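You operate a simulated robot arm through the tools that you are given. There is no shell and no other tool.

You are at the controls of a simulated robot arm. One attempt, no reset.

Task
Dust the disc, then press the optical flat on it till wide bands show; lamp left on, brush back. Set down upright: green brush. What is to be rubbed or washed off counts as gone when no trace of it is left.

The check looks at the end state, three seconds after you hand in, the way a careful person would. Anything else that was tipped, shoved, dropped, spilled or broken makes it a failure.

Robot
A 6-joint arm with a two-finger gripper, fixed in place. Base frame: the origin is on the floor under the middle of its stand, x ahead of it, y to its left, z up. Lengths are in mm, angles in degrees, forces in N, time in s.
It reaches about 1298 mm from its shoulder. Its first joint turns from -149.0 to 149.0 degrees. Payload 1.57 kg.
The tool frame sits at the grasp point between the pads (the TCP): z along the fingers, y along the line on which they close. The tips reach 21 mm beyond it. The gripper opens to 70 mm; its body begins 50 mm behind the TCP.
Orientation is told as [roll, pitch, yaw] about the base's x, y, z axes, in that order, counted from this pose: with the fingers straight down and closing along the base's y, the tool's x points along the base's -x, its y along +y and its z along -z.

Tools
- The arm moves only by the tool arm_command. Its argument "increments" is a list of rows, each a list of 7 numbers: the shift along the base's x, y, z in mm, then the turn, a rotation vector about the base's x, y, z in degrees, then the finger opening in mm, from 0 to 70. In form: [[dx, dy, dz, wx, wy, wz, hand], ...]. A call has 1 to 20 rows; each row is the pose to reach, as a shift and turn from the pose commanded when the call began. Each row takes 0.2 s and may step no farther than 50 mm and 8.6 degrees from the row before; otherwise, or with a gripper value out of range, the whole call is refused. A pose out of reach is approached as far as the arm can. The call stops where the force on the tool passes 40 N (or 10 N more than at its start, if that is more) or the arm is blocked; 0.2 s more then pass. The fingers move at their own pace (about 64.8 mm/s each) and stop on an object; they squeeze with about 20 N. The grip force told is the motor's: it shows also when the fingers shut on nothing. Time passes only in rows, and 0.2 s behind the last, so rows that repeat a pose let the fingers close. The reply holds the time, the measured pose of the TCP, the force on the tool along the base axes, the opening and the grip force, in the units named above and with some noise, with the torque about the TCP (base axes, N m) and any sound that the robot's microphone picked up, and new pictures: "pictures" is both (left out), scene, wrist or none.
- Cameras (640 x 400 px; columns grow to the right, rows downward): "scene" is fixed at [208.2, 501.1, 1344.2]; the picture's right is [-1.00, 0.08, 0.00], its down [0.02, 0.20, -0.98] and it looks along [-0.07, -0.98, -0.20] (base axes); focal length 344 px, centre (320, 200). "wrist" rides on the gripper at [79, 4, -81] in the tool frame; the picture's right is [-0.05, 1.00, 0.00], its down [-0.67, -0.04, -0.74] and it looks along [-0.74, -0.04, 0.67] (tool axes); focal length 256 px, centre (320, 200).
- raise_lower(by): slides the trunk up (or, below 0, down) by that many mm; the arm rides with it, the base frame stays. It gives what a move gives, with no picture.
- pixel_to_xyz(camera, pixels): there is no depth. For up to 12 entries [column, row, z] of the newest picture of that camera ("zoom" is the newest enlarged one), the place [x, y] in the base frame at which the ray of that pixel passes the height z, good to about 3 mm, but the place of the scene camera against the robot may be out by one fixed shift of up to 18 mm in any direction. No time passes.
- inspect(camera, box): a new picture of the part [left, top, right, bottom] of that camera's present view, enlarged. No time passes.
- finish_job(): hands the job in; it is judged then, once.

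Open the gripper and draw the arm clear of the work before you hand the job in, unless the task says otherwise.

The tools are called after ">>>" by a JSON object that holds its "op" and its "data". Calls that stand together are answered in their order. arm_command: Moves the arm, as the interface text tells. Its arguments: {"type":"object","properties":{"increments":{"type":"array","items":{"type":"array","items":{"type":"number"}}},"pictures":{"type":"string","enum":["both","scene","wrist","none"]}},"required":["increments"]} The other tools are called the same way: raise_lower (by) moves the trunk up or down; pixel_to_xyz (camera, pixels) gives the place at which the rays of pixels pass given heights; inspect (camera, box) takes an enlarged picture of a part of a camera's view; finish_job () hands the job in.

At the start:

```text
time: 0.0
tcp_pos: [123.1, -663.1, 1132.4]
orientation: [-0.1, 0.1, 0.0]
contact_force: [1.3, 0.1, -0.7]
moment: [0.04, 0.0, -0.02]
opening: 70.0
grip_force: 0.1
trunk travel left (down, up): [-813.0, 157.0]
```

scene: 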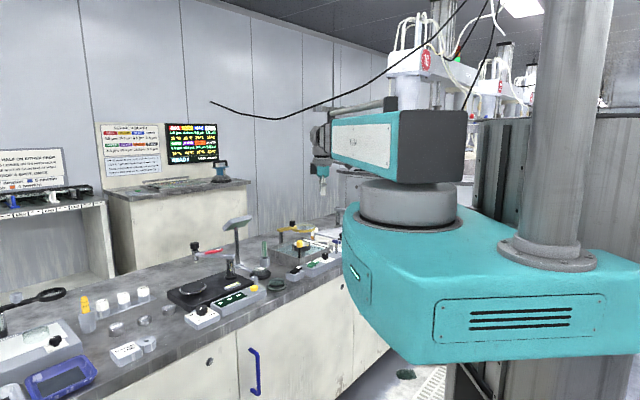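
wrist: 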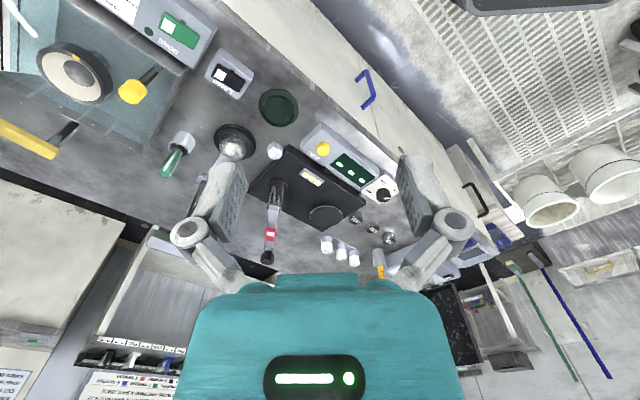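

I start by looking closely at the bench in both views: the scene picture shows the bench around (90-340, 220-380), and the wrist picture shows it around (120-420, 40-290).

>>> {"op": "inspect", "data": {"camera": "scene", "box": [160, 200, 350, 330]}}

>>> {"op": "inspect", "data": {"camera": "wrist", "box": [140, 40, 440, 280]}}

>>> {"op": "inspect", "data": {"camera": "scene", "box": [0, 260, 190, 400]}}

>>> {"op": "inspect", "data": {"camera": "scene", "box": [90, 110, 230, 190]}}

```text
3.08 times, centred on (255, 265) of scene
```

zoom: 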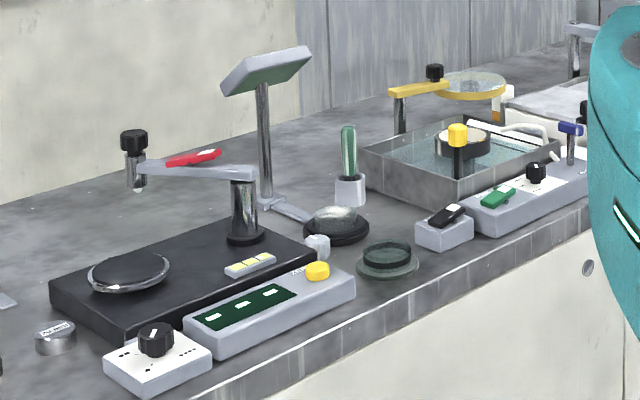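

```text
1.67 times, centred on (290, 160) of wrist
```

zoom: 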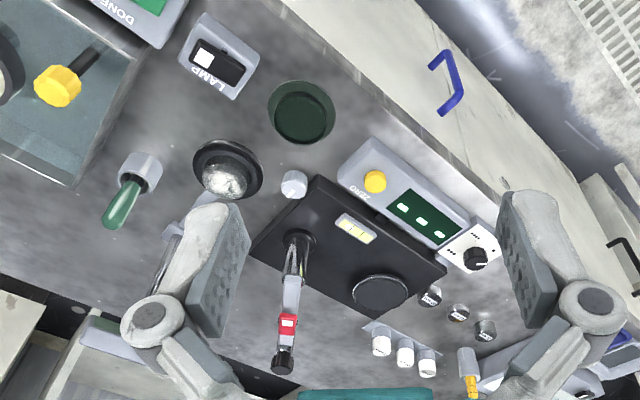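

```text
2.86 times, centred on (95, 330) of scene
```

zoom: 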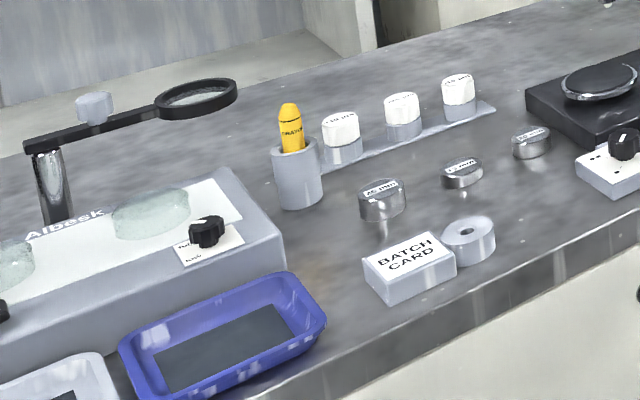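

```text
4.57 times, centred on (160, 150) of scene
```

zoom: 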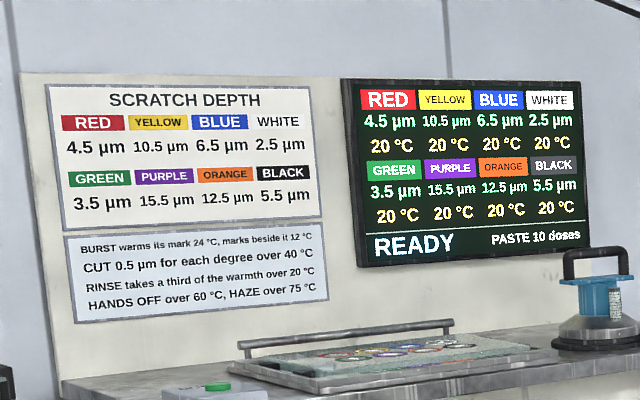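

I zoom in on the parts that matter: the green-handled brush in a holder (wrist 172,160), the lamp stand, the black cup (235,143), the green disc (279,107) and the LAMP switch (228,73).

>>> {"op": "inspect", "data": {"camera": "wrist", "box": [190, 50, 320, 170]}}

>>> {"op": "inspect", "data": {"camera": "scene", "box": [215, 205, 305, 295]}}

>>> {"op": "inspect", "data": {"camera": "scene", "box": [270, 210, 345, 280]}}

>>> {"op": "inspect", "data": {"camera": "wrist", "box": [0, 0, 220, 200]}}

>>> {"op": "inspect", "data": {"camera": "scene", "box": [0, 140, 110, 220]}}

```text
3.33 times, centred on (255, 110) of wrist
```

zoom: 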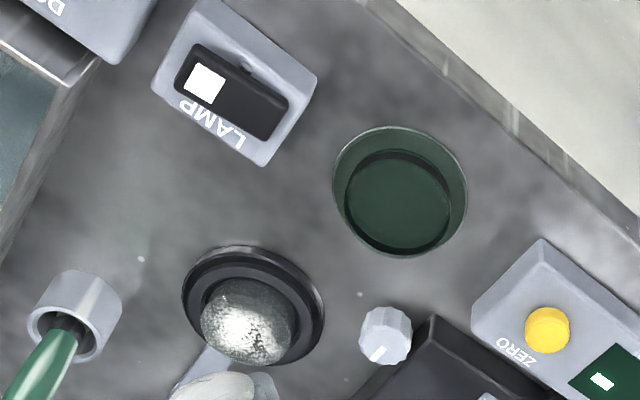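

```text
4.44 times, centred on (260, 250) of scene
```

zoom: 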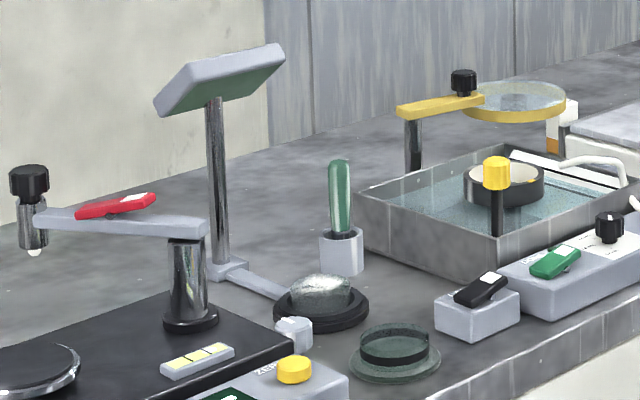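

```text
5.71 times, centred on (308, 245) of scene
```

zoom: 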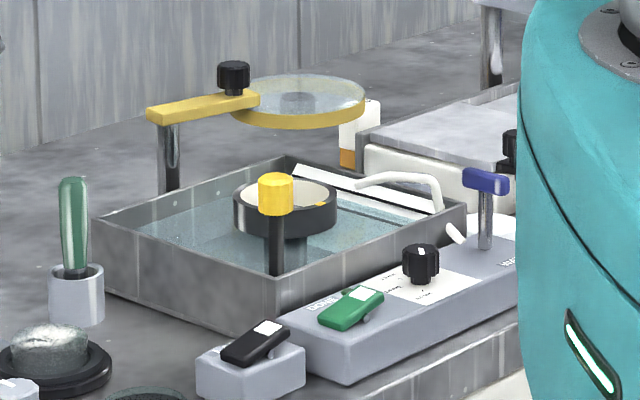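

```text
2.00 times, centred on (110, 100) of wrist
```

zoom: 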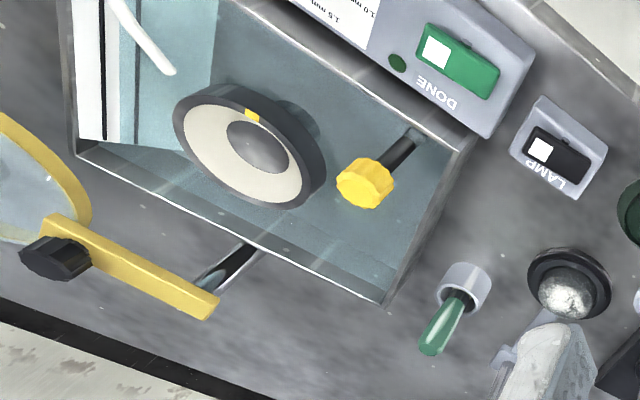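

```text
5.00 times, centred on (55, 180) of scene
```

zoom: 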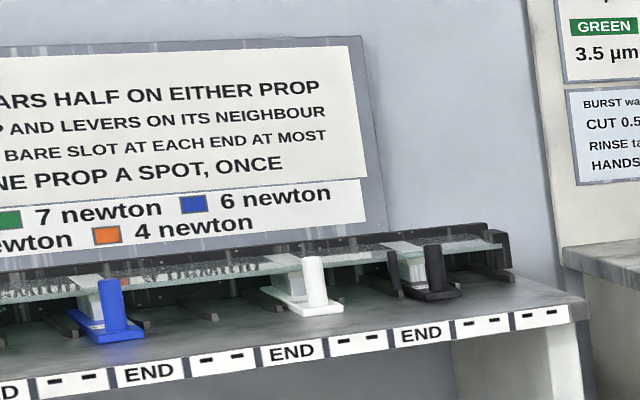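

I triangulate the heights of objects by casting rays from both cameras through the same features: the cup base, the flat, the lamp switch and the brush holder.

>>> {"op": "pixel_to_xyz", "data": {"camera": "scene", "pixels": [[260, 272, 800], [260, 272, 850], [260, 272, 900], [260, 272, 950], [291, 271, 850], [291, 271, 900], [279, 279, 850], [279, 279, 900], [267, 260, 850], [267, 260, 900], [215, 300, 850], [215, 300, 900]]}}

>>> {"op": "pixel_to_xyz", "data": {"camera": "wrist", "pixels": [[235, 142, 800], [235, 142, 850], [235, 142, 900], [235, 142, 950], [182, 140, 850], [182, 140, 900], [279, 108, 850], [279, 108, 900], [228, 73, 850], [228, 73, 900], [323, 149, 850], [323, 149, 900]]}}

```text
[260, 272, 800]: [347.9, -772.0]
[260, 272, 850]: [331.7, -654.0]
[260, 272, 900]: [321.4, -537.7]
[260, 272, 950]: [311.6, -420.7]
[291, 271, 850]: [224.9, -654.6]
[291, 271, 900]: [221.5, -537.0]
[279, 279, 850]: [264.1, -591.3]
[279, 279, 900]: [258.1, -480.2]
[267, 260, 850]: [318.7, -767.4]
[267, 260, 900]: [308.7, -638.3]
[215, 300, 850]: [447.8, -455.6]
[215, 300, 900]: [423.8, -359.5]
```

```text
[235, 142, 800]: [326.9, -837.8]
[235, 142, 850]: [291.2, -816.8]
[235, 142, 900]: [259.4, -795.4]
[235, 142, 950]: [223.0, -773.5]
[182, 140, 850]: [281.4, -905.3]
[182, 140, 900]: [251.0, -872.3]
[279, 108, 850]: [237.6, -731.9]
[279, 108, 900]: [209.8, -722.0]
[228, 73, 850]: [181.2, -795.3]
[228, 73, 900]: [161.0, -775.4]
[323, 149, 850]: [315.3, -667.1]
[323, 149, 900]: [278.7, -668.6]
```

The rays cross at a bench height of about z = 765, with the cup near (350,-850), and the lamp head looks to be near z = 975 at x of about 440. I move nearer in small steps, well above everything, for a better view of the work area.

>>> {"op": "arm_command", "data": {"increments": [[20, -10, -20, 0, 0, 0, 70], [45, -20, -45, 0, 0, 0, 70], [70, -30, -70, 0, 0, 0, 70], [95, -40, -95, 0, 0, 0, 70], [110, -50, -110, 0, 0, 0, 70]], "pictures": "both"}}

```text
time: 1.2
tcp_pos: [233.5, -712.4, 1132.0]
orientation: [0.0, 0.0, -0.1]
contact_force: [-0.6, -0.5, 0.8]
moment: [0.0, 0.04, 0.01]
opening: 69.9
grip_force: 0.2
out of reach, approached as far as the arm can: row 1, 2, 3, 4, 5
trunk travel left (down, up): [-813.0, 157.0]
```

scene: 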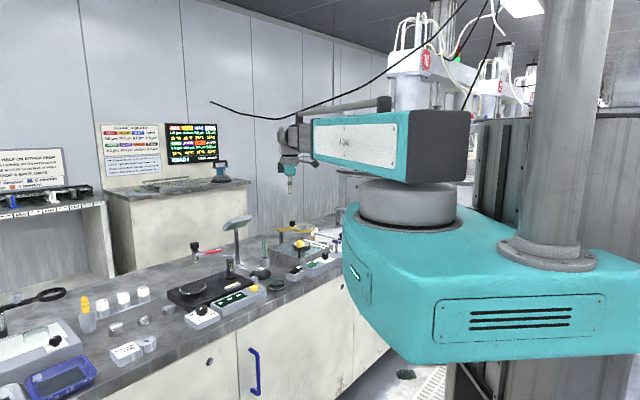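
wrist: 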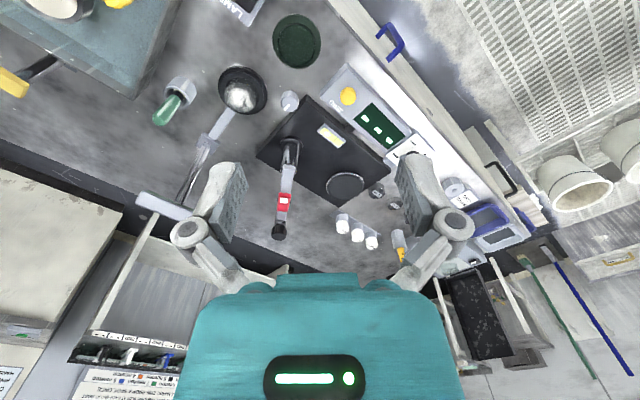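

The arm reached the x and y I asked for but stayed at z = 1132, so height here has to come from the trunk. I lower it by 100 mm; the lamp head at (238,222) is still well to the side.

>>> {"op": "raise_lower", "data": {"by": -100}}

>>> {"op": "arm_command", "data": {"increments": [[0, 0, 0, 0, 0, 0, 70]], "pictures": "both"}}

```text
time: 2.5
tcp_pos: [233.9, -712.8, 1030.8]
orientation: [0.0, 0.0, -0.1]
contact_force: [-0.6, -0.8, 0.3]
moment: [-0.05, 0.0, 0.01]
opening: 70.0
grip_force: 0.1
trunk travel left (down, up): [-713.0, 257.0]
```

```text
time: 2.9
tcp_pos: [233.9, -711.7, 1032.0]
orientation: [0.0, 0.1, 0.0]
contact_force: [0.3, -0.1, -0.1]
moment: [0.01, 0.0, 0.0]
opening: 70.0
grip_force: 0.0
trunk travel left (down, up): [-713.0, 257.0]
```

scene: 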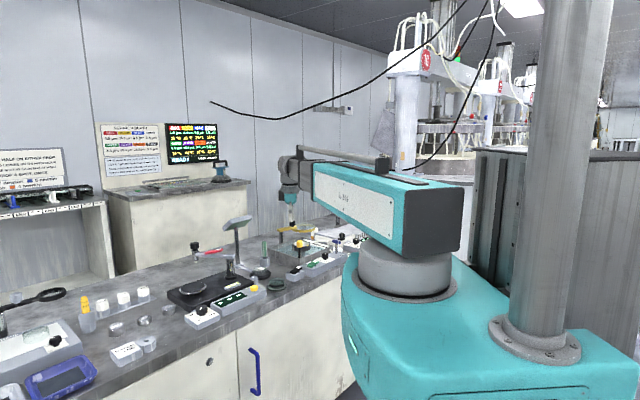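
wrist: 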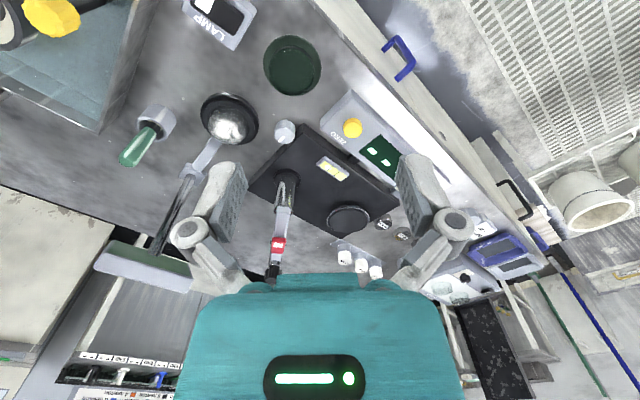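

The wrist view now shows the whole lamp stand: head at (145,265), post running to a foot bar joined to the cup at (230,118). I zoom in on it, and get rays for the key points.

>>> {"op": "inspect", "data": {"camera": "wrist", "box": [90, 80, 350, 290]}}

>>> {"op": "inspect", "data": {"camera": "wrist", "box": [170, 0, 330, 160]}}

>>> {"op": "pixel_to_xyz", "data": {"camera": "wrist", "pixels": [[229, 119, 760], [229, 119, 780], [229, 119, 800], [293, 66, 760], [293, 66, 780], [217, 15, 780], [157, 122, 760], [157, 122, 800], [130, 160, 860], [285, 131, 780], [196, 172, 770], [145, 265, 970]]}}

>>> {"op": "pixel_to_xyz", "data": {"camera": "scene", "pixels": [[260, 273, 760], [260, 273, 780], [260, 273, 800], [277, 286, 760], [277, 286, 780], [295, 275, 780], [265, 262, 760], [265, 262, 800], [264, 243, 860], [254, 272, 780], [237, 266, 770], [238, 222, 970]]}}

```text
1.90 times, centred on (220, 185) of wrist
```

zoom: 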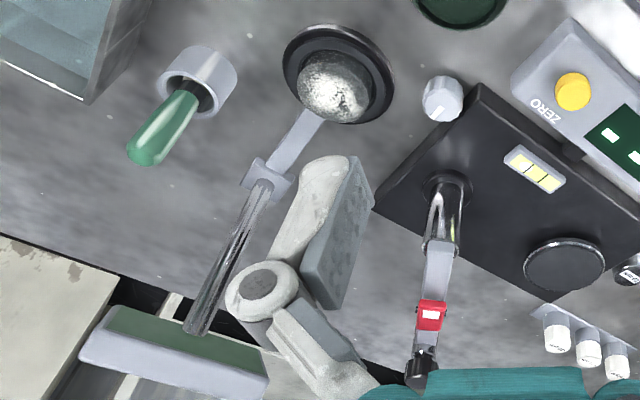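

```text
2.50 times, centred on (250, 80) of wrist
```

zoom: 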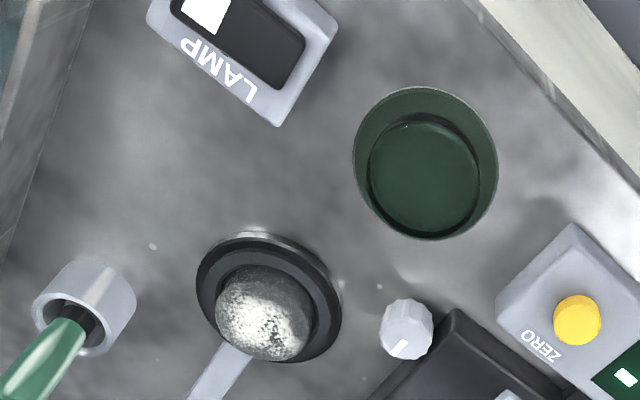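

```text
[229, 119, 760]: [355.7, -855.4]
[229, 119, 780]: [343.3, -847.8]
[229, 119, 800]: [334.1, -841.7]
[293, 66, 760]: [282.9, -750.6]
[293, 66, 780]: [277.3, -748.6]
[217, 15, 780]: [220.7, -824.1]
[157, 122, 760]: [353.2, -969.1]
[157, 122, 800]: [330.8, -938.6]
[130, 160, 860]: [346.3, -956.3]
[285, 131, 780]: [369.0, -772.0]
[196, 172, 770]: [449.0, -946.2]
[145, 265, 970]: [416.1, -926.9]
```

```text
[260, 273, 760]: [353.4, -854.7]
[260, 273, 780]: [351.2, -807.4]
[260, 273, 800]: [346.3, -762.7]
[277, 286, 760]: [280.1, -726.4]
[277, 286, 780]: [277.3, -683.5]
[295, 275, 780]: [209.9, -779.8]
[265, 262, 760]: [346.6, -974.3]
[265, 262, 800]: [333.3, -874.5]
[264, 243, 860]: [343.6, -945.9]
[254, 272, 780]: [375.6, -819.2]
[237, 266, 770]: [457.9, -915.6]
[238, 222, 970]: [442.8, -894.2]
```

The cup is near (355,-855), the flat near (282,-750), the brush holder near (350,-965), the LAMP switch near (220,-825) and the lamp post near (450,-945). I lower the trunk another 120 mm (TCP z about 910, over open bench) for a closer look at the flat and the disc.

>>> {"op": "raise_lower", "data": {"by": -120}}

>>> {"op": "arm_command", "data": {"increments": [[0, 0, -20, 0, 0, 0, 70]], "pictures": "both"}}

```text
time: 4.4
tcp_pos: [234.5, -711.6, 912.2]
orientation: [0.0, -0.1, -0.1]
contact_force: [-0.6, 0.5, 0.7]
moment: [0.01, 0.0, -0.03]
opening: 70.0
grip_force: 0.0
trunk travel left (down, up): [-593.0, 377.0]
```

```text
time: 4.8
tcp_pos: [234.0, -712.6, 912.1]
orientation: [-0.1, -0.1, 0.0]
contact_force: [-0.7, -0.1, 0.2]
moment: [-0.03, -0.01, 0.04]
opening: 70.1
grip_force: 0.1
out of reach, approached as far as the arm can: row 1
trunk travel left (down, up): [-593.0, 377.0]
```

scene: 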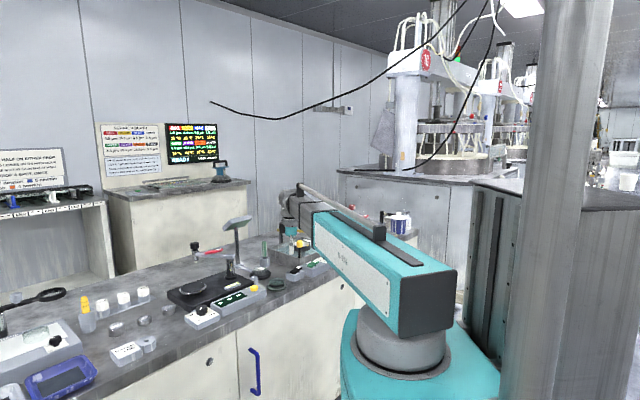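
wrist: 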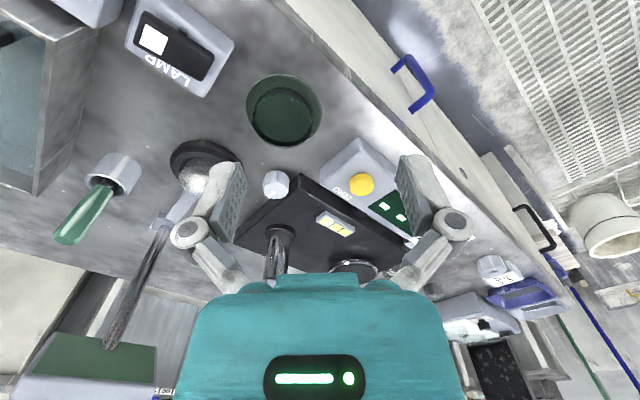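

The arm alone does not go lower, though the trunk does, so I test whether it can go up. If so I can lower the trunk and keep fine vertical control with the arm.

>>> {"op": "arm_command", "data": {"increments": [[0, 0, 20, 0, 0, 0, 70], [0, 0, 60, 0, 0, 0, 70], [0, 0, 100, 0, 0, 0, 70]], "pictures": "none"}}

>>> {"op": "inspect", "data": {"camera": "wrist", "box": [140, 60, 330, 200]}}

```text
time: 5.6
tcp_pos: [234.3, -711.7, 910.7]
orientation: [0.0, 0.0, 0.0]
contact_force: [0.3, 0.5, 0.0]
moment: [0.0, 0.01, 0.0]
opening: 69.9
grip_force: 0.1
out of reach, approached as far as the arm can: row 1, 2, 3
trunk travel left (down, up): [-593.0, 377.0]
```

```text
2.86 times, centred on (235, 130) of wrist
```

zoom: 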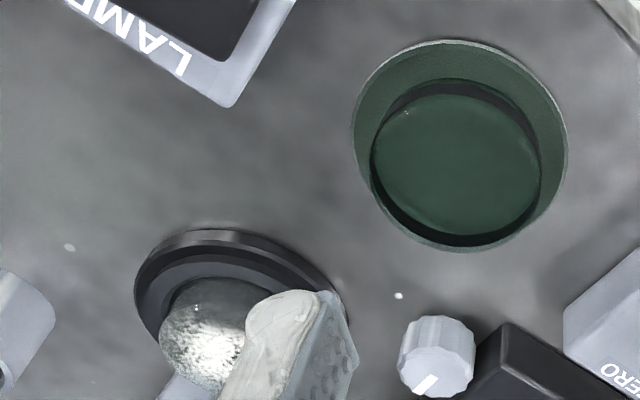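

The arm has no vertical motion of its own (it behaves like a SCARA), so all height changes come from the trunk. I take new rays from this lower view to fix the height of the bench and of the flat (zoom circle centre at about wrist (284,111)), the LAMP switch (180,45) and the holder (110,172).

>>> {"op": "pixel_to_xyz", "data": {"camera": "wrist", "pixels": [[284, 111, 740], [284, 111, 760], [284, 111, 780], [247, 111, 760], [320, 111, 760], [180, 45, 760], [180, 45, 780], [110, 172, 760], [110, 172, 790], [277, 184, 760], [277, 184, 780]]}}

>>> {"op": "inspect", "data": {"camera": "wrist", "box": [20, 0, 260, 150]}}

>>> {"op": "inspect", "data": {"camera": "wrist", "box": [0, 140, 240, 400]}}

```text
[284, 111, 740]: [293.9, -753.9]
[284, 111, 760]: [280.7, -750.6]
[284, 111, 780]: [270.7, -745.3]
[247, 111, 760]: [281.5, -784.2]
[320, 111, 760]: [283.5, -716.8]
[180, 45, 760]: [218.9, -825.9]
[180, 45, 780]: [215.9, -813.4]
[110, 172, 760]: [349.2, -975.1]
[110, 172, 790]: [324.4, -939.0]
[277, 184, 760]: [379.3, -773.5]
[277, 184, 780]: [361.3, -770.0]
```

```text
2.67 times, centred on (140, 75) of wrist
```

zoom: 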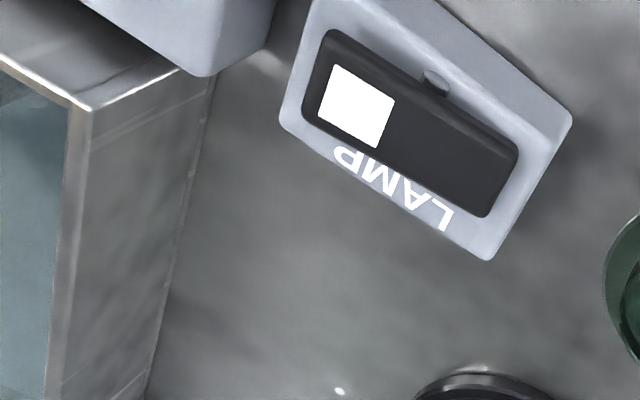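

```text
1.54 times, centred on (120, 270) of wrist
```

zoom: 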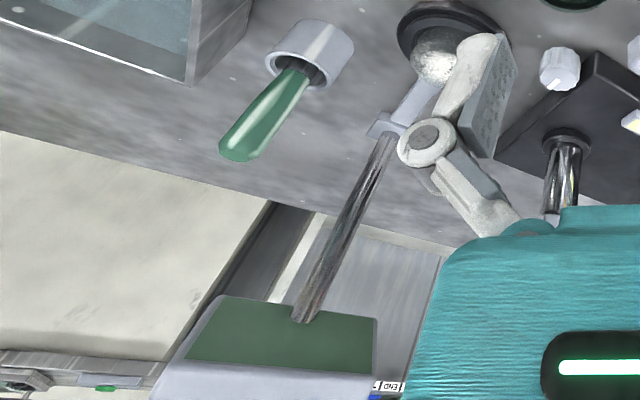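

The two views agree on the flat: plate rim at z of about 760, centre (282,-751), plate about 67 mm wide with a raised dark collar of about 54 mm. I shift to about (245,-790) at this height to see the cup between the fingers; nothing there is taller than the brush handle at (350,-965).

>>> {"op": "arm_command", "data": {"increments": [[4, -35, 0, 0, 0, 0, 70], [8, -70, 0, 0, 0, 0, 70], [10, -80, 0, 0, 0, 0, 70]], "pictures": "both"}}

>>> {"op": "inspect", "data": {"camera": "wrist", "box": [200, 90, 360, 230]}}

>>> {"op": "inspect", "data": {"camera": "wrist", "box": [0, 100, 260, 400]}}

```text
time: 6.4
tcp_pos: [246.8, -794.1, 910.3]
orientation: [0.0, 0.0, -0.1]
contact_force: [0.4, 0.3, -0.2]
moment: [0.01, -0.04, -0.02]
opening: 69.8
grip_force: 0.0
trunk travel left (down, up): [-593.0, 377.0]
```

scene: 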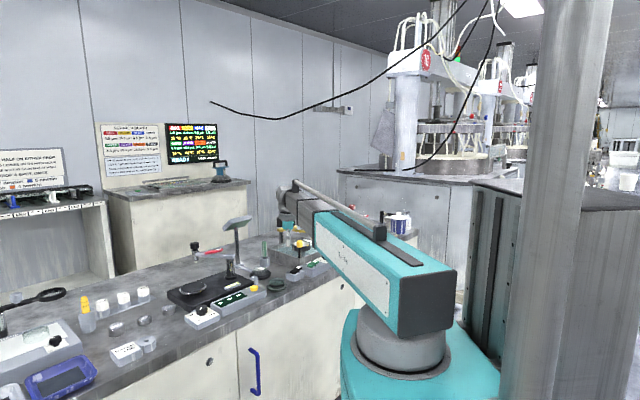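
wrist: 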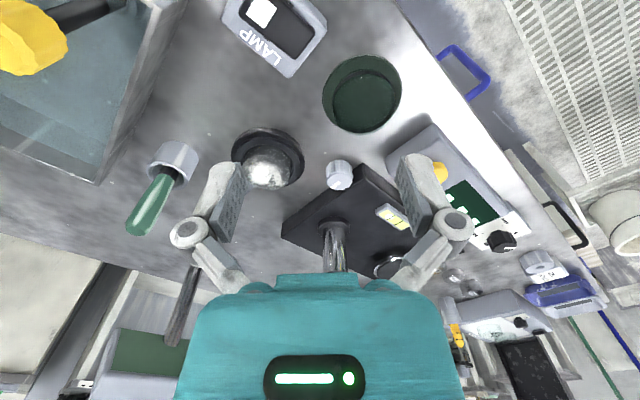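

```text
2.86 times, centred on (280, 160) of wrist
```

zoom: 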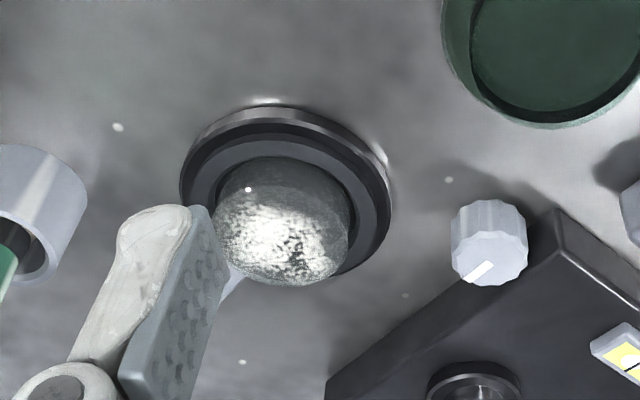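

```text
1.33 times, centred on (130, 250) of wrist
```

zoom: 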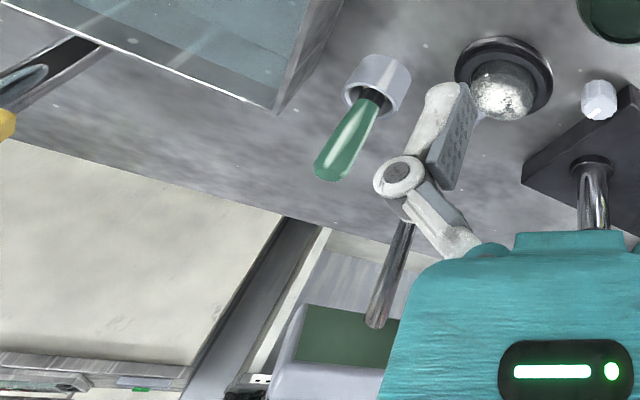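

The disc stands up out of the black cup as a glassy cylinder with a mottled, dusty top (zoom (282,232)). I compute where the cup rim, disc top, brush tip and lamp post are from this view.

>>> {"op": "pixel_to_xyz", "data": {"camera": "wrist", "pixels": [[268.5, 155.5, 750], [268.5, 155.5, 765], [268.5, 155.5, 780], [266.7, 171, 780], [266.7, 171, 790], [266.7, 171, 800], [290, 171, 790], [243, 171, 790], [136, 222, 860], [136, 222, 880], [176, 156, 790], [176, 156, 800]]}}

>>> {"op": "pixel_to_xyz", "data": {"camera": "scene", "pixels": [[260, 268, 780], [260, 268, 790], [260, 268, 800], [265, 241, 860], [265, 241, 880], [237, 266, 760], [233, 222, 960], [258, 223, 960], [220, 222, 960], [244, 220, 990]]}}

>>> {"op": "inspect", "data": {"camera": "scene", "box": [230, 225, 300, 300]}}

```text
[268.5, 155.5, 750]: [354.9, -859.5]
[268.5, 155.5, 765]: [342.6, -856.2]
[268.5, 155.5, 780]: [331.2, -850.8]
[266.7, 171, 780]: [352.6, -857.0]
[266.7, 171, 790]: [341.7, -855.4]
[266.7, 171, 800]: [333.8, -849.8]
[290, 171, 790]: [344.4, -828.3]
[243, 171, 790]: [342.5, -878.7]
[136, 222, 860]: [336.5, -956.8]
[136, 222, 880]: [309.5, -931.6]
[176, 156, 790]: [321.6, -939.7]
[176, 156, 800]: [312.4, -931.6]
```

```text
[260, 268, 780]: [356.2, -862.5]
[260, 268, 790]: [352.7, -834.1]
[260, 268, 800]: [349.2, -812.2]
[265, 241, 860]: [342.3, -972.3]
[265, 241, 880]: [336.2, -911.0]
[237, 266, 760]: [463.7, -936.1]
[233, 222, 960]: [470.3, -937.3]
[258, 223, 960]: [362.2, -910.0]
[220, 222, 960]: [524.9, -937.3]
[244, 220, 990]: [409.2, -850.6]
```

```text
5.33 times, centred on (265, 262) of scene
```

zoom: 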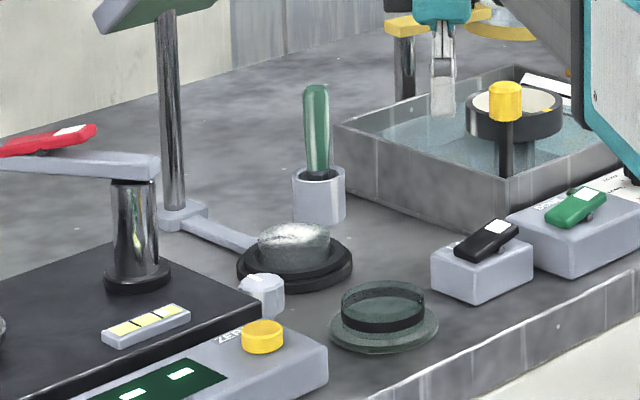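

Close up, the flat is a puck with a dark band on a wider round base, and the LAMP rocker has its white-marked end raised (towards -x). I move to about (165,-805) at the same height to see the rocker clearly for an exact position.

>>> {"op": "arm_command", "data": {"increments": [[-40, -5, 0, 0, 0, 0, 35], [-80, -10, 0, 0, 0, 0, 0], [-80, -10, 0, 0, 0, 0, 0], [-80, -10, 0, 0, 0, 0, 0]], "pictures": "both"}}

>>> {"op": "inspect", "data": {"camera": "wrist", "box": [230, 80, 430, 220]}}

>>> {"op": "inspect", "data": {"camera": "scene", "box": [270, 220, 350, 290]}}

```text
time: 7.4
tcp_pos: [169.2, -805.0, 912.3]
orientation: [0.1, 0.0, 0.0]
contact_force: [0.4, 0.3, -0.3]
moment: [0.0, -0.02, -0.01]
opening: 0.2
grip_force: 20.1
trunk travel left (down, up): [-593.0, 377.0]
```

scene: 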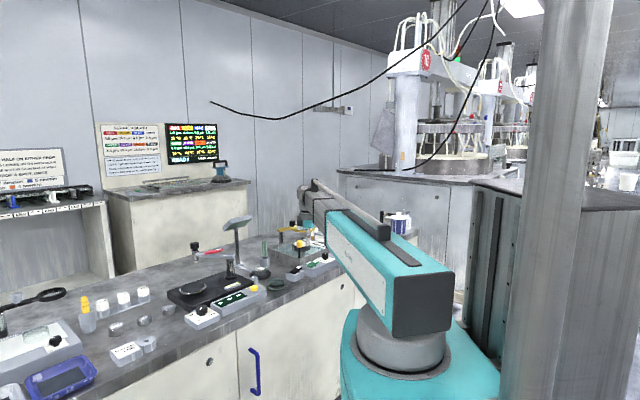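
wrist: 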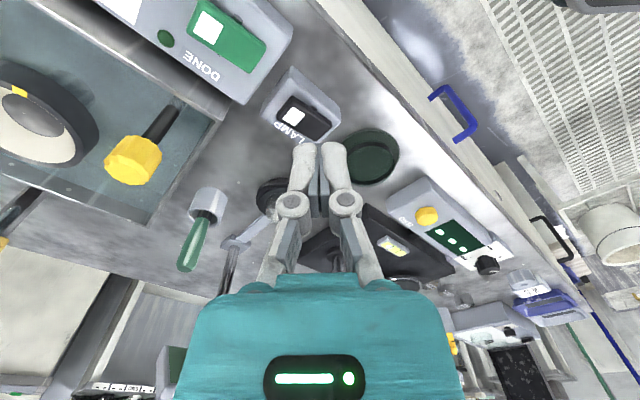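

```text
2.86 times, centred on (330, 150) of wrist
```

zoom: 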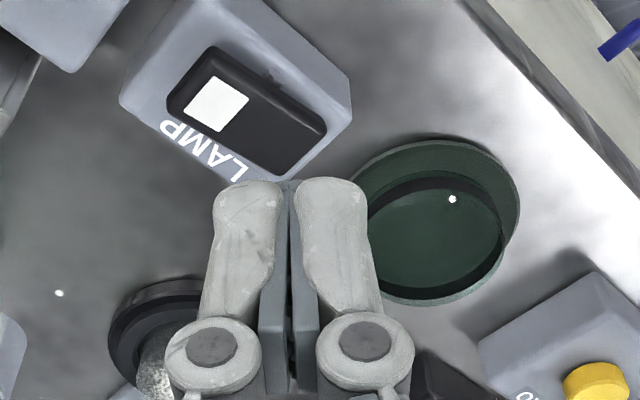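

```text
5.71 times, centred on (310, 255) of scene
```

zoom: 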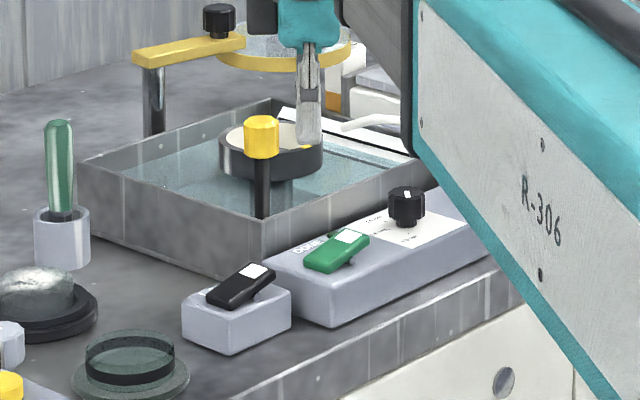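

From two views the rocker's white raised end is at about (207,-830,785). I move the closed fingers over it, then lower the trunk to leave the tips about 10 mm above it.

>>> {"op": "arm_command", "data": {"increments": [[18, -13, 0, 0, 0, 0, 0], [36.5, -26.5, 0, 0, 0, 0, 0], [36.5, -26.5, 0, 0, 0, 0, 0]], "pictures": "none"}}

>>> {"op": "raise_lower", "data": {"by": -92}}

>>> {"op": "arm_command", "data": {"increments": [[36.5, -26.5, 0, 0, 0, 0, 0]], "pictures": "none"}}

```text
time: 8.2
tcp_pos: [205.9, -830.6, 912.3]
orientation: [0.1, 0.0, 0.1]
contact_force: [-0.4, -0.2, -0.1]
moment: [0.01, -0.02, 0.01]
opening: 0.0
grip_force: 19.7
trunk travel left (down, up): [-593.0, 377.0]
```

```text
time: 9.5
tcp_pos: [206.1, -832.1, 818.6]
orientation: [0.0, 0.0, 0.0]
contact_force: [0.6, 0.2, 0.4]
moment: [0.01, -0.01, 0.01]
opening: 0.1
grip_force: 20.1
trunk travel left (down, up): [-501.0, 469.0]
```

```text
time: 9.9
tcp_pos: [241.9, -859.3, 820.3]
orientation: [0.0, 0.0, 0.0]
contact_force: [-0.6, 0.4, 0.0]
moment: [0.03, -0.04, -0.02]
opening: 0.0
grip_force: 19.8
trunk travel left (down, up): [-501.0, 469.0]
```

My last row was counted from the new pose, so the arm shifted again to (242,-859); the forces show it touched nothing. I shift back by the same amount and look.

>>> {"op": "arm_command", "data": {"increments": [[-18, 13, 0, 0, 0, 0, 0], [-36.5, 26.5, 0, 0, 0, 0, 0]], "pictures": "both"}}

>>> {"op": "inspect", "data": {"camera": "wrist", "box": [220, 40, 420, 240]}}

>>> {"op": "inspect", "data": {"camera": "scene", "box": [265, 220, 345, 290]}}

```text
time: 10.5
tcp_pos: [205.9, -830.8, 819.2]
orientation: [0.1, 0.0, 0.0]
contact_force: [1.1, -0.1, 0.4]
moment: [0.01, 0.04, 0.0]
opening: 0.0
grip_force: 19.9
trunk travel left (down, up): [-501.0, 469.0]
```

scene: 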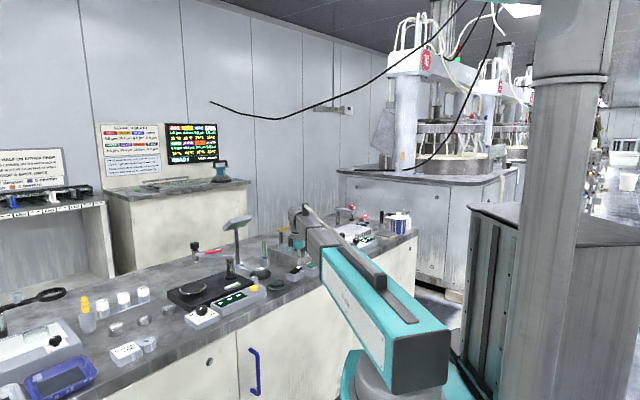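
wrist: 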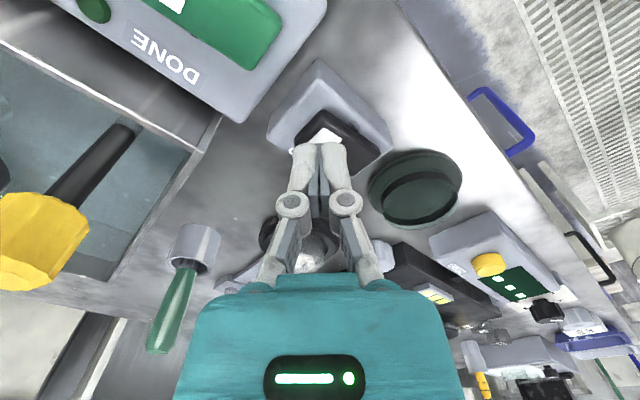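

```text
2.00 times, centred on (320, 140) of wrist
```

zoom: 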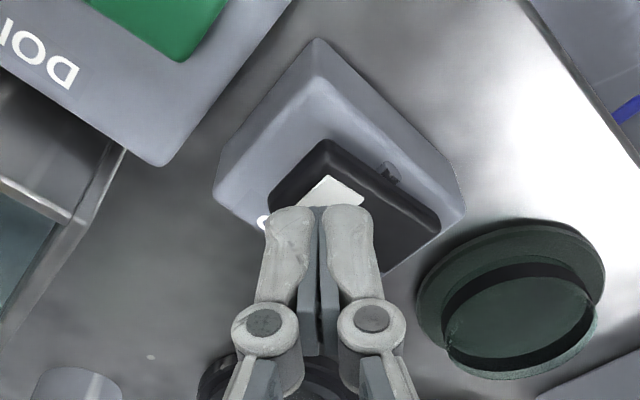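

```text
5.71 times, centred on (305, 255) of scene
```

zoom: 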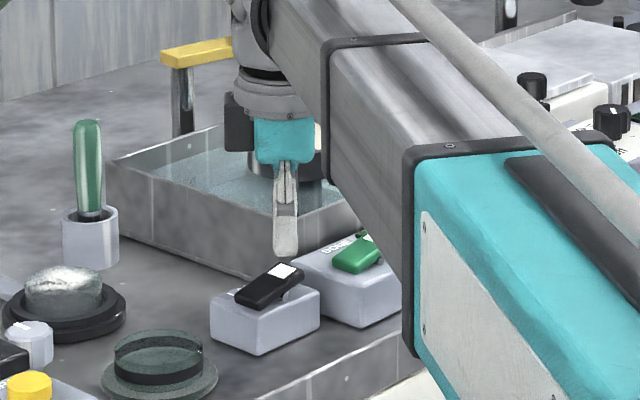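

The tips are above the white-marked half of the rocker (zoom (330,190)). I lower in small steps, watching the force.

>>> {"op": "raise_lower", "data": {"by": -10}}

>>> {"op": "raise_lower", "data": {"by": -4}}

```text
time: 11.1
tcp_pos: [206.5, -831.2, 809.3]
orientation: [0.1, 0.0, 0.0]
contact_force: [-0.4, -0.1, -0.4]
moment: [-0.01, -0.04, 0.03]
opening: 0.2
grip_force: 20.1
trunk travel left (down, up): [-491.0, 479.0]
```

```text
time: 11.6
tcp_pos: [206.9, -831.8, 805.5]
orientation: [-0.1, 0.0, 0.0]
contact_force: [0.0, 0.0, 1.4]
moment: [0.0, 0.04, -0.05]
opening: 0.1
grip_force: 20.1
trunk travel left (down, up): [-487.0, 483.0]
```

The force is barely up at 1.4 N, so the tips are just about at the rocker. I go down another 3 mm at a time.

>>> {"op": "raise_lower", "data": {"by": -3}}

>>> {"op": "raise_lower", "data": {"by": -2}}

>>> {"op": "inspect", "data": {"camera": "scene", "box": [215, 200, 335, 290]}}

```text
time: 12.1
tcp_pos: [206.3, -830.8, 803.3]
orientation: [0.0, 0.0, -0.1]
contact_force: [0.6, 0.2, 0.0]
moment: [0.0, 0.03, 0.02]
opening: 0.0
grip_force: 19.4
trunk travel left (down, up): [-484.0, 486.0]
```

```text
time: 12.7
tcp_pos: [206.4, -831.8, 801.5]
orientation: [-0.1, 0.0, 0.0]
contact_force: [2.1, -6.6, 19.5]
moment: [0.05, -0.18, -0.1]
opening: 0.0
grip_force: 20.0
trunk travel left (down, up): [-482.0, 488.0]
```

```text
4.44 times, centred on (275, 245) of scene
```

zoom: 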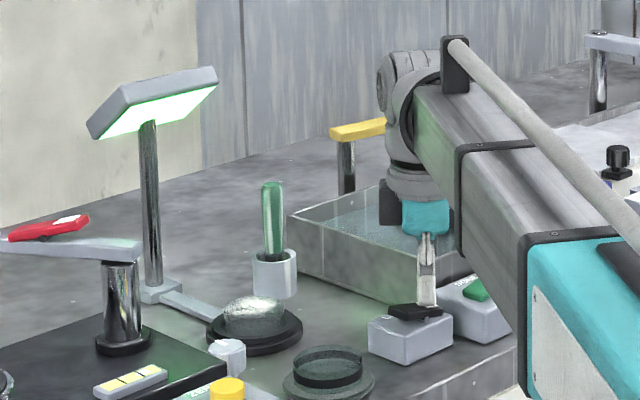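

The lamp panel now glows bright green at (222,225) and the rocker has tipped over, so I lift straight off the switch.

>>> {"op": "raise_lower", "data": {"by": 20}}

>>> {"op": "raise_lower", "data": {"by": 110}}

>>> {"op": "arm_command", "data": {"increments": [[0, 0, 0, 0, 0, 0, 0]], "pictures": "both"}}

>>> {"op": "inspect", "data": {"camera": "scene", "box": [225, 205, 325, 300]}}

>>> {"op": "inspect", "data": {"camera": "wrist", "box": [180, 60, 420, 260]}}

```text
time: 13.3
tcp_pos: [206.2, -832.3, 820.3]
orientation: [0.0, 0.0, 0.0]
contact_force: [0.9, -0.2, -0.7]
moment: [0.0, 0.01, -0.01]
opening: 0.0
grip_force: 20.1
trunk travel left (down, up): [-502.0, 468.0]
```

```text
time: 14.7
tcp_pos: [206.9, -832.4, 930.4]
orientation: [0.0, 0.0, 0.0]
contact_force: [0.1, 0.1, -1.3]
moment: [-0.03, 0.01, 0.0]
opening: 0.0
grip_force: 20.8
trunk travel left (down, up): [-612.0, 358.0]
```

```text
time: 15.1
tcp_pos: [205.8, -831.9, 930.4]
orientation: [0.1, -0.1, 0.0]
contact_force: [0.0, 0.5, -1.0]
moment: [0.01, -0.01, 0.01]
opening: 0.0
grip_force: 20.4
trunk travel left (down, up): [-612.0, 358.0]
```

scene: 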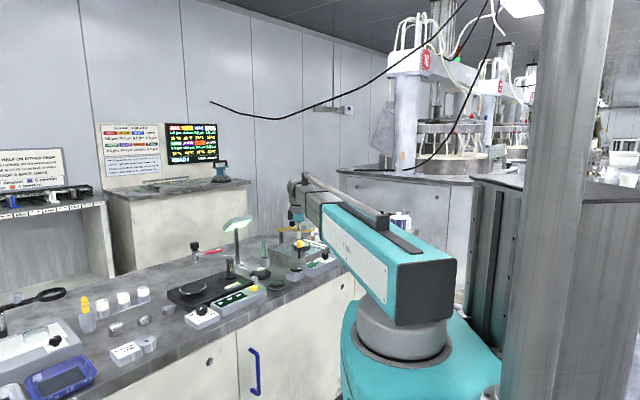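
wrist: 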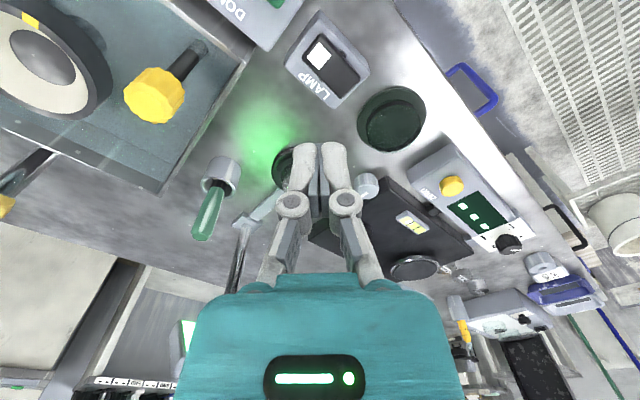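

```text
4.21 times, centred on (275, 252) of scene
```

zoom: 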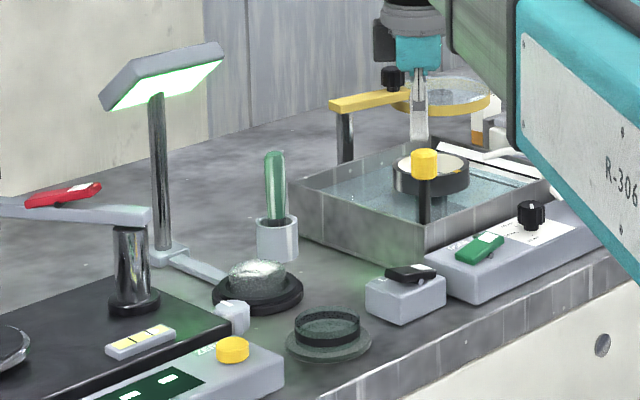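

```text
2.00 times, centred on (300, 160) of wrist
```

zoom: 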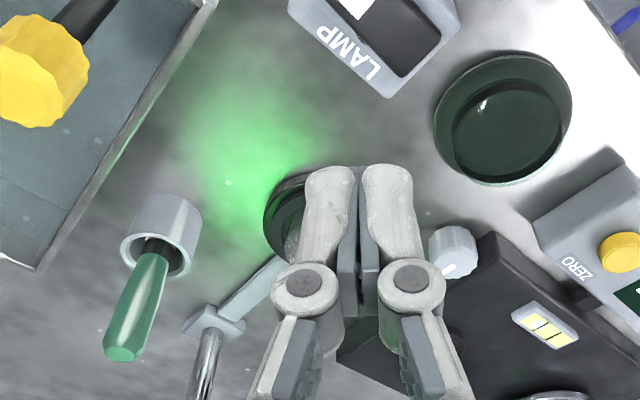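

The lamp is on and the scene is otherwise unchanged. Before lowering the boom near the lamp head I want its exact size and place, so I raise 100 mm, back off to about (280,-740) and turn the camera about 43 degrees towards the lamp and brush.

>>> {"op": "raise_lower", "data": {"by": 100}}

>>> {"op": "arm_command", "data": {"increments": [[10, 20, 0, 0, 0, -8.5, 0], [25, 40, 0, 0, 0, -17, 20], [40, 60, 0, 0, 0, -25.5, 40], [55, 80, 0, 0, 0, -34, 60], [70, 95, 0, 0, 0, -42.5, 70], [70, 95, 0, 0, 0, -42.5, 70]], "pictures": "both"}}

```text
time: 16.5
tcp_pos: [205.8, -831.4, 1030.9]
orientation: [-0.1, -0.1, -0.1]
contact_force: [-0.1, 0.2, 0.0]
moment: [-0.02, 0.01, 0.01]
opening: 0.1
grip_force: 19.9
trunk travel left (down, up): [-712.0, 258.0]
```

```text
time: 17.9
tcp_pos: [275.3, -737.0, 1030.0]
orientation: [0.1, 0.0, -42.6]
contact_force: [-0.3, 0.2, 0.6]
moment: [-0.01, 0.0, 0.02]
opening: 70.0
grip_force: 0.0
trunk travel left (down, up): [-712.0, 258.0]
```

scene: 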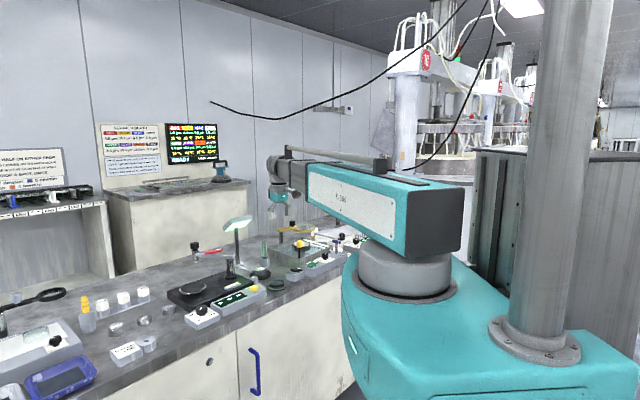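
wrist: 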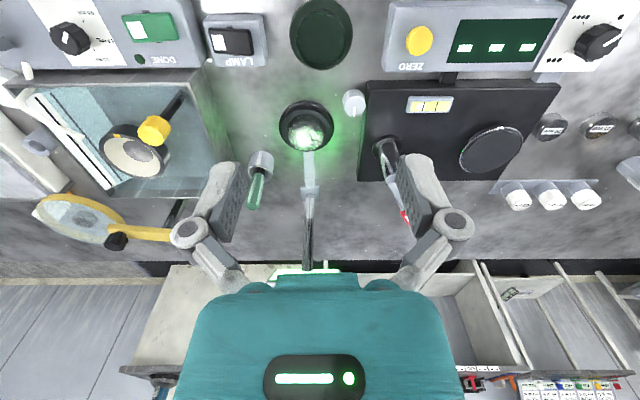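

With the yaw at -42.6 the view lines up with the bench: cup at (307,125), brush (260,170), post (308,215), with the lamp head hidden just below (300,268). I raise 150 mm so that the lamp head comes out from behind the gripper.

>>> {"op": "raise_lower", "data": {"by": 150}}

>>> {"op": "arm_command", "data": {"increments": [[-20, 20, 0, 0, 0, 0, 70]], "pictures": "wrist"}}

>>> {"op": "inspect", "data": {"camera": "wrist", "box": [220, 60, 400, 280]}}

```text
time: 19.6
tcp_pos: [275.1, -737.0, 1181.4]
orientation: [0.0, 0.0, -42.5]
contact_force: [-0.5, -0.3, -0.3]
moment: [0.0, -0.02, 0.03]
opening: 69.7
grip_force: 0.0
trunk travel left (down, up): [-862.0, 108.0]
```

```text
time: 20.0
tcp_pos: [253.3, -715.1, 1181.1]
orientation: [0.0, 0.0, -42.5]
contact_force: [0.4, 0.3, 1.2]
moment: [-0.02, -0.03, 0.0]
opening: 70.0
grip_force: 0.1
trunk travel left (down, up): [-862.0, 108.0]
```

wrist: 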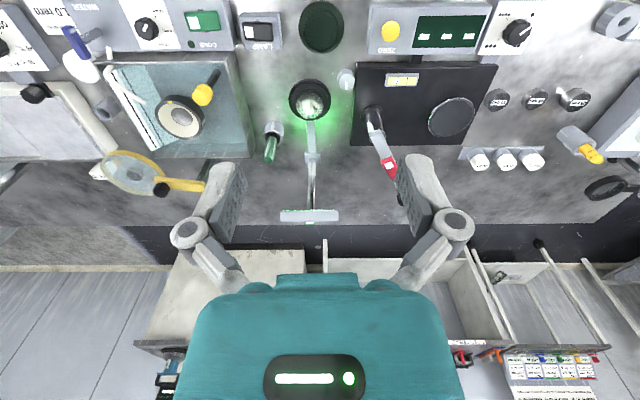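

```text
1.82 times, centred on (310, 170) of wrist
```

zoom: 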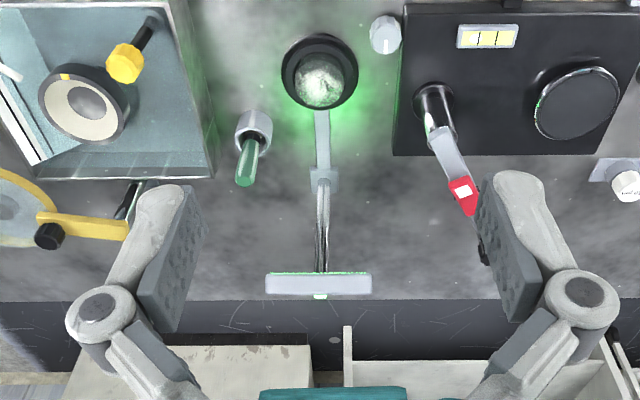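

The lamp head is seen edge-on at (280-340, 210-222), about 120 mm wide and centred near (465,-965) at z of about 945. That puts its nearest corner roughly 60 mm from the brush, so clearance matters; I test whether the tool can tilt, here in free space.

>>> {"op": "arm_command", "data": {"increments": [[0, 0, 0, 3.4, 3.7, 0, 70], [0, 0, 0, 6.8, 7.4, 0, 70]], "pictures": "none"}}

```text
time: 20.6
tcp_pos: [255.0, -716.7, 1183.3]
orientation: [0.0, 10.1, -42.5]
contact_force: [0.0, 0.5, -0.5]
moment: [0.01, 0.0, 0.0]
opening: 69.9
grip_force: 0.0
out of reach, approached as far as the arm can: row 2
trunk travel left (down, up): [-862.0, 108.0]
```

Tilting works (pitch 10 reached, with the tool swinging about the wrist), so I can lean the wrist away from the lamp if need be. I undo the tilt and go to about (305,-921), still high, to look closely at the brush.

>>> {"op": "arm_command", "data": {"increments": [[0, 0, 0, -3.4, -3.7, 0, 70], [0, 0, 0, -6.8, -7.4, 0, 70], [10, -45, 0, -6.8, -7.4, 0, 70], [22, -90, 0, -6.8, -7.4, 0, 70], [34, -135, 0, -6.8, -7.4, 0, 70], [45, -175, 0, -6.8, -7.4, 0, 70], [51, -205, 0, -6.8, -7.4, 0, 70]], "pictures": "wrist"}}

```text
time: 22.2
tcp_pos: [306.1, -925.5, 1180.2]
orientation: [-0.1, 0.0, -42.5]
contact_force: [0.8, -1.0, -0.1]
moment: [0.02, 0.01, -0.02]
opening: 70.1
grip_force: 0.0
out of reach, approached as far as the arm can: row 2, 3, 4, 5, 6, 7
trunk travel left (down, up): [-862.0, 108.0]
```

wrist: 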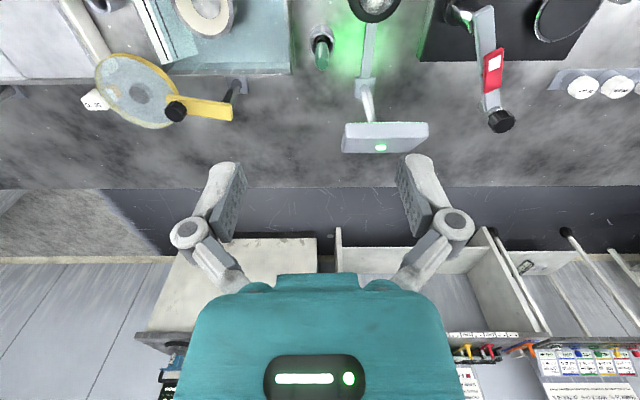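

From the two views the lamp panel spans about 366-439 mm along the bench-depth line, z from 907 to 972. I zoom in on the brush near (321,45) and the lamp for precise pixels.

>>> {"op": "inspect", "data": {"camera": "wrist", "box": [280, 0, 440, 160]}}

>>> {"op": "inspect", "data": {"camera": "wrist", "box": [290, 0, 410, 75]}}

```text
2.50 times, centred on (360, 80) of wrist
```

zoom: 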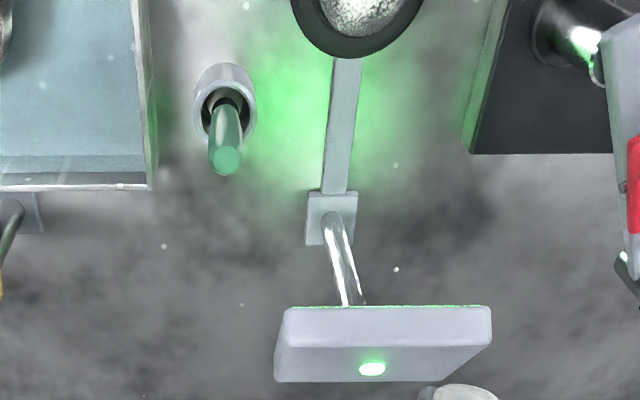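

```text
5.33 times, centred on (350, 38) of wrist
```

zoom: 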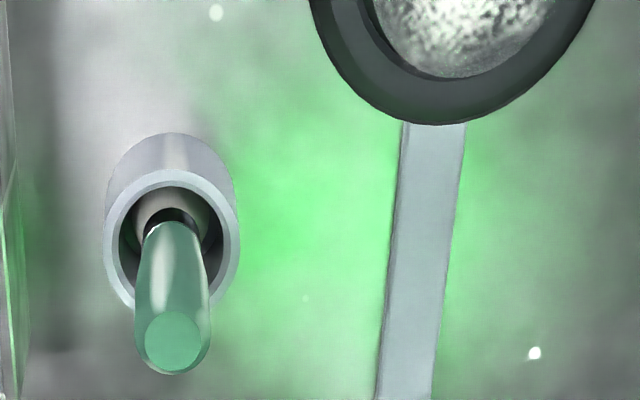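

I check the positions from this view: brush top at (322,64), holder rim at (322,45), cup lower rim (375,24), lamp edges at rows 122 and 152.

>>> {"op": "pixel_to_xyz", "data": {"camera": "wrist", "pixels": [[322.2, 44.9, 795], [322.2, 44.9, 780], [322.2, 64.3, 850], [322.2, 64.3, 840], [322.2, 64.3, 830], [375.3, 24, 765], [375.3, 24, 745], [348, 122.4, 955], [427, 122.4, 955], [385, 152.4, 924], [380, 138, 972], [352, 93, 755]]}}

```text
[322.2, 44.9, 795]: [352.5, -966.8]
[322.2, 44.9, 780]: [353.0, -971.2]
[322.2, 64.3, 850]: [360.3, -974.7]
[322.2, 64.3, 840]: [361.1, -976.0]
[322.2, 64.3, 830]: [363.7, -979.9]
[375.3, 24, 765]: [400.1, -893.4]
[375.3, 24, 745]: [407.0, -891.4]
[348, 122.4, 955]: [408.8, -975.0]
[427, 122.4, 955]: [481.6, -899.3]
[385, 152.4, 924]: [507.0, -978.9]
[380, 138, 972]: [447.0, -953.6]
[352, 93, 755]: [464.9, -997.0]
```

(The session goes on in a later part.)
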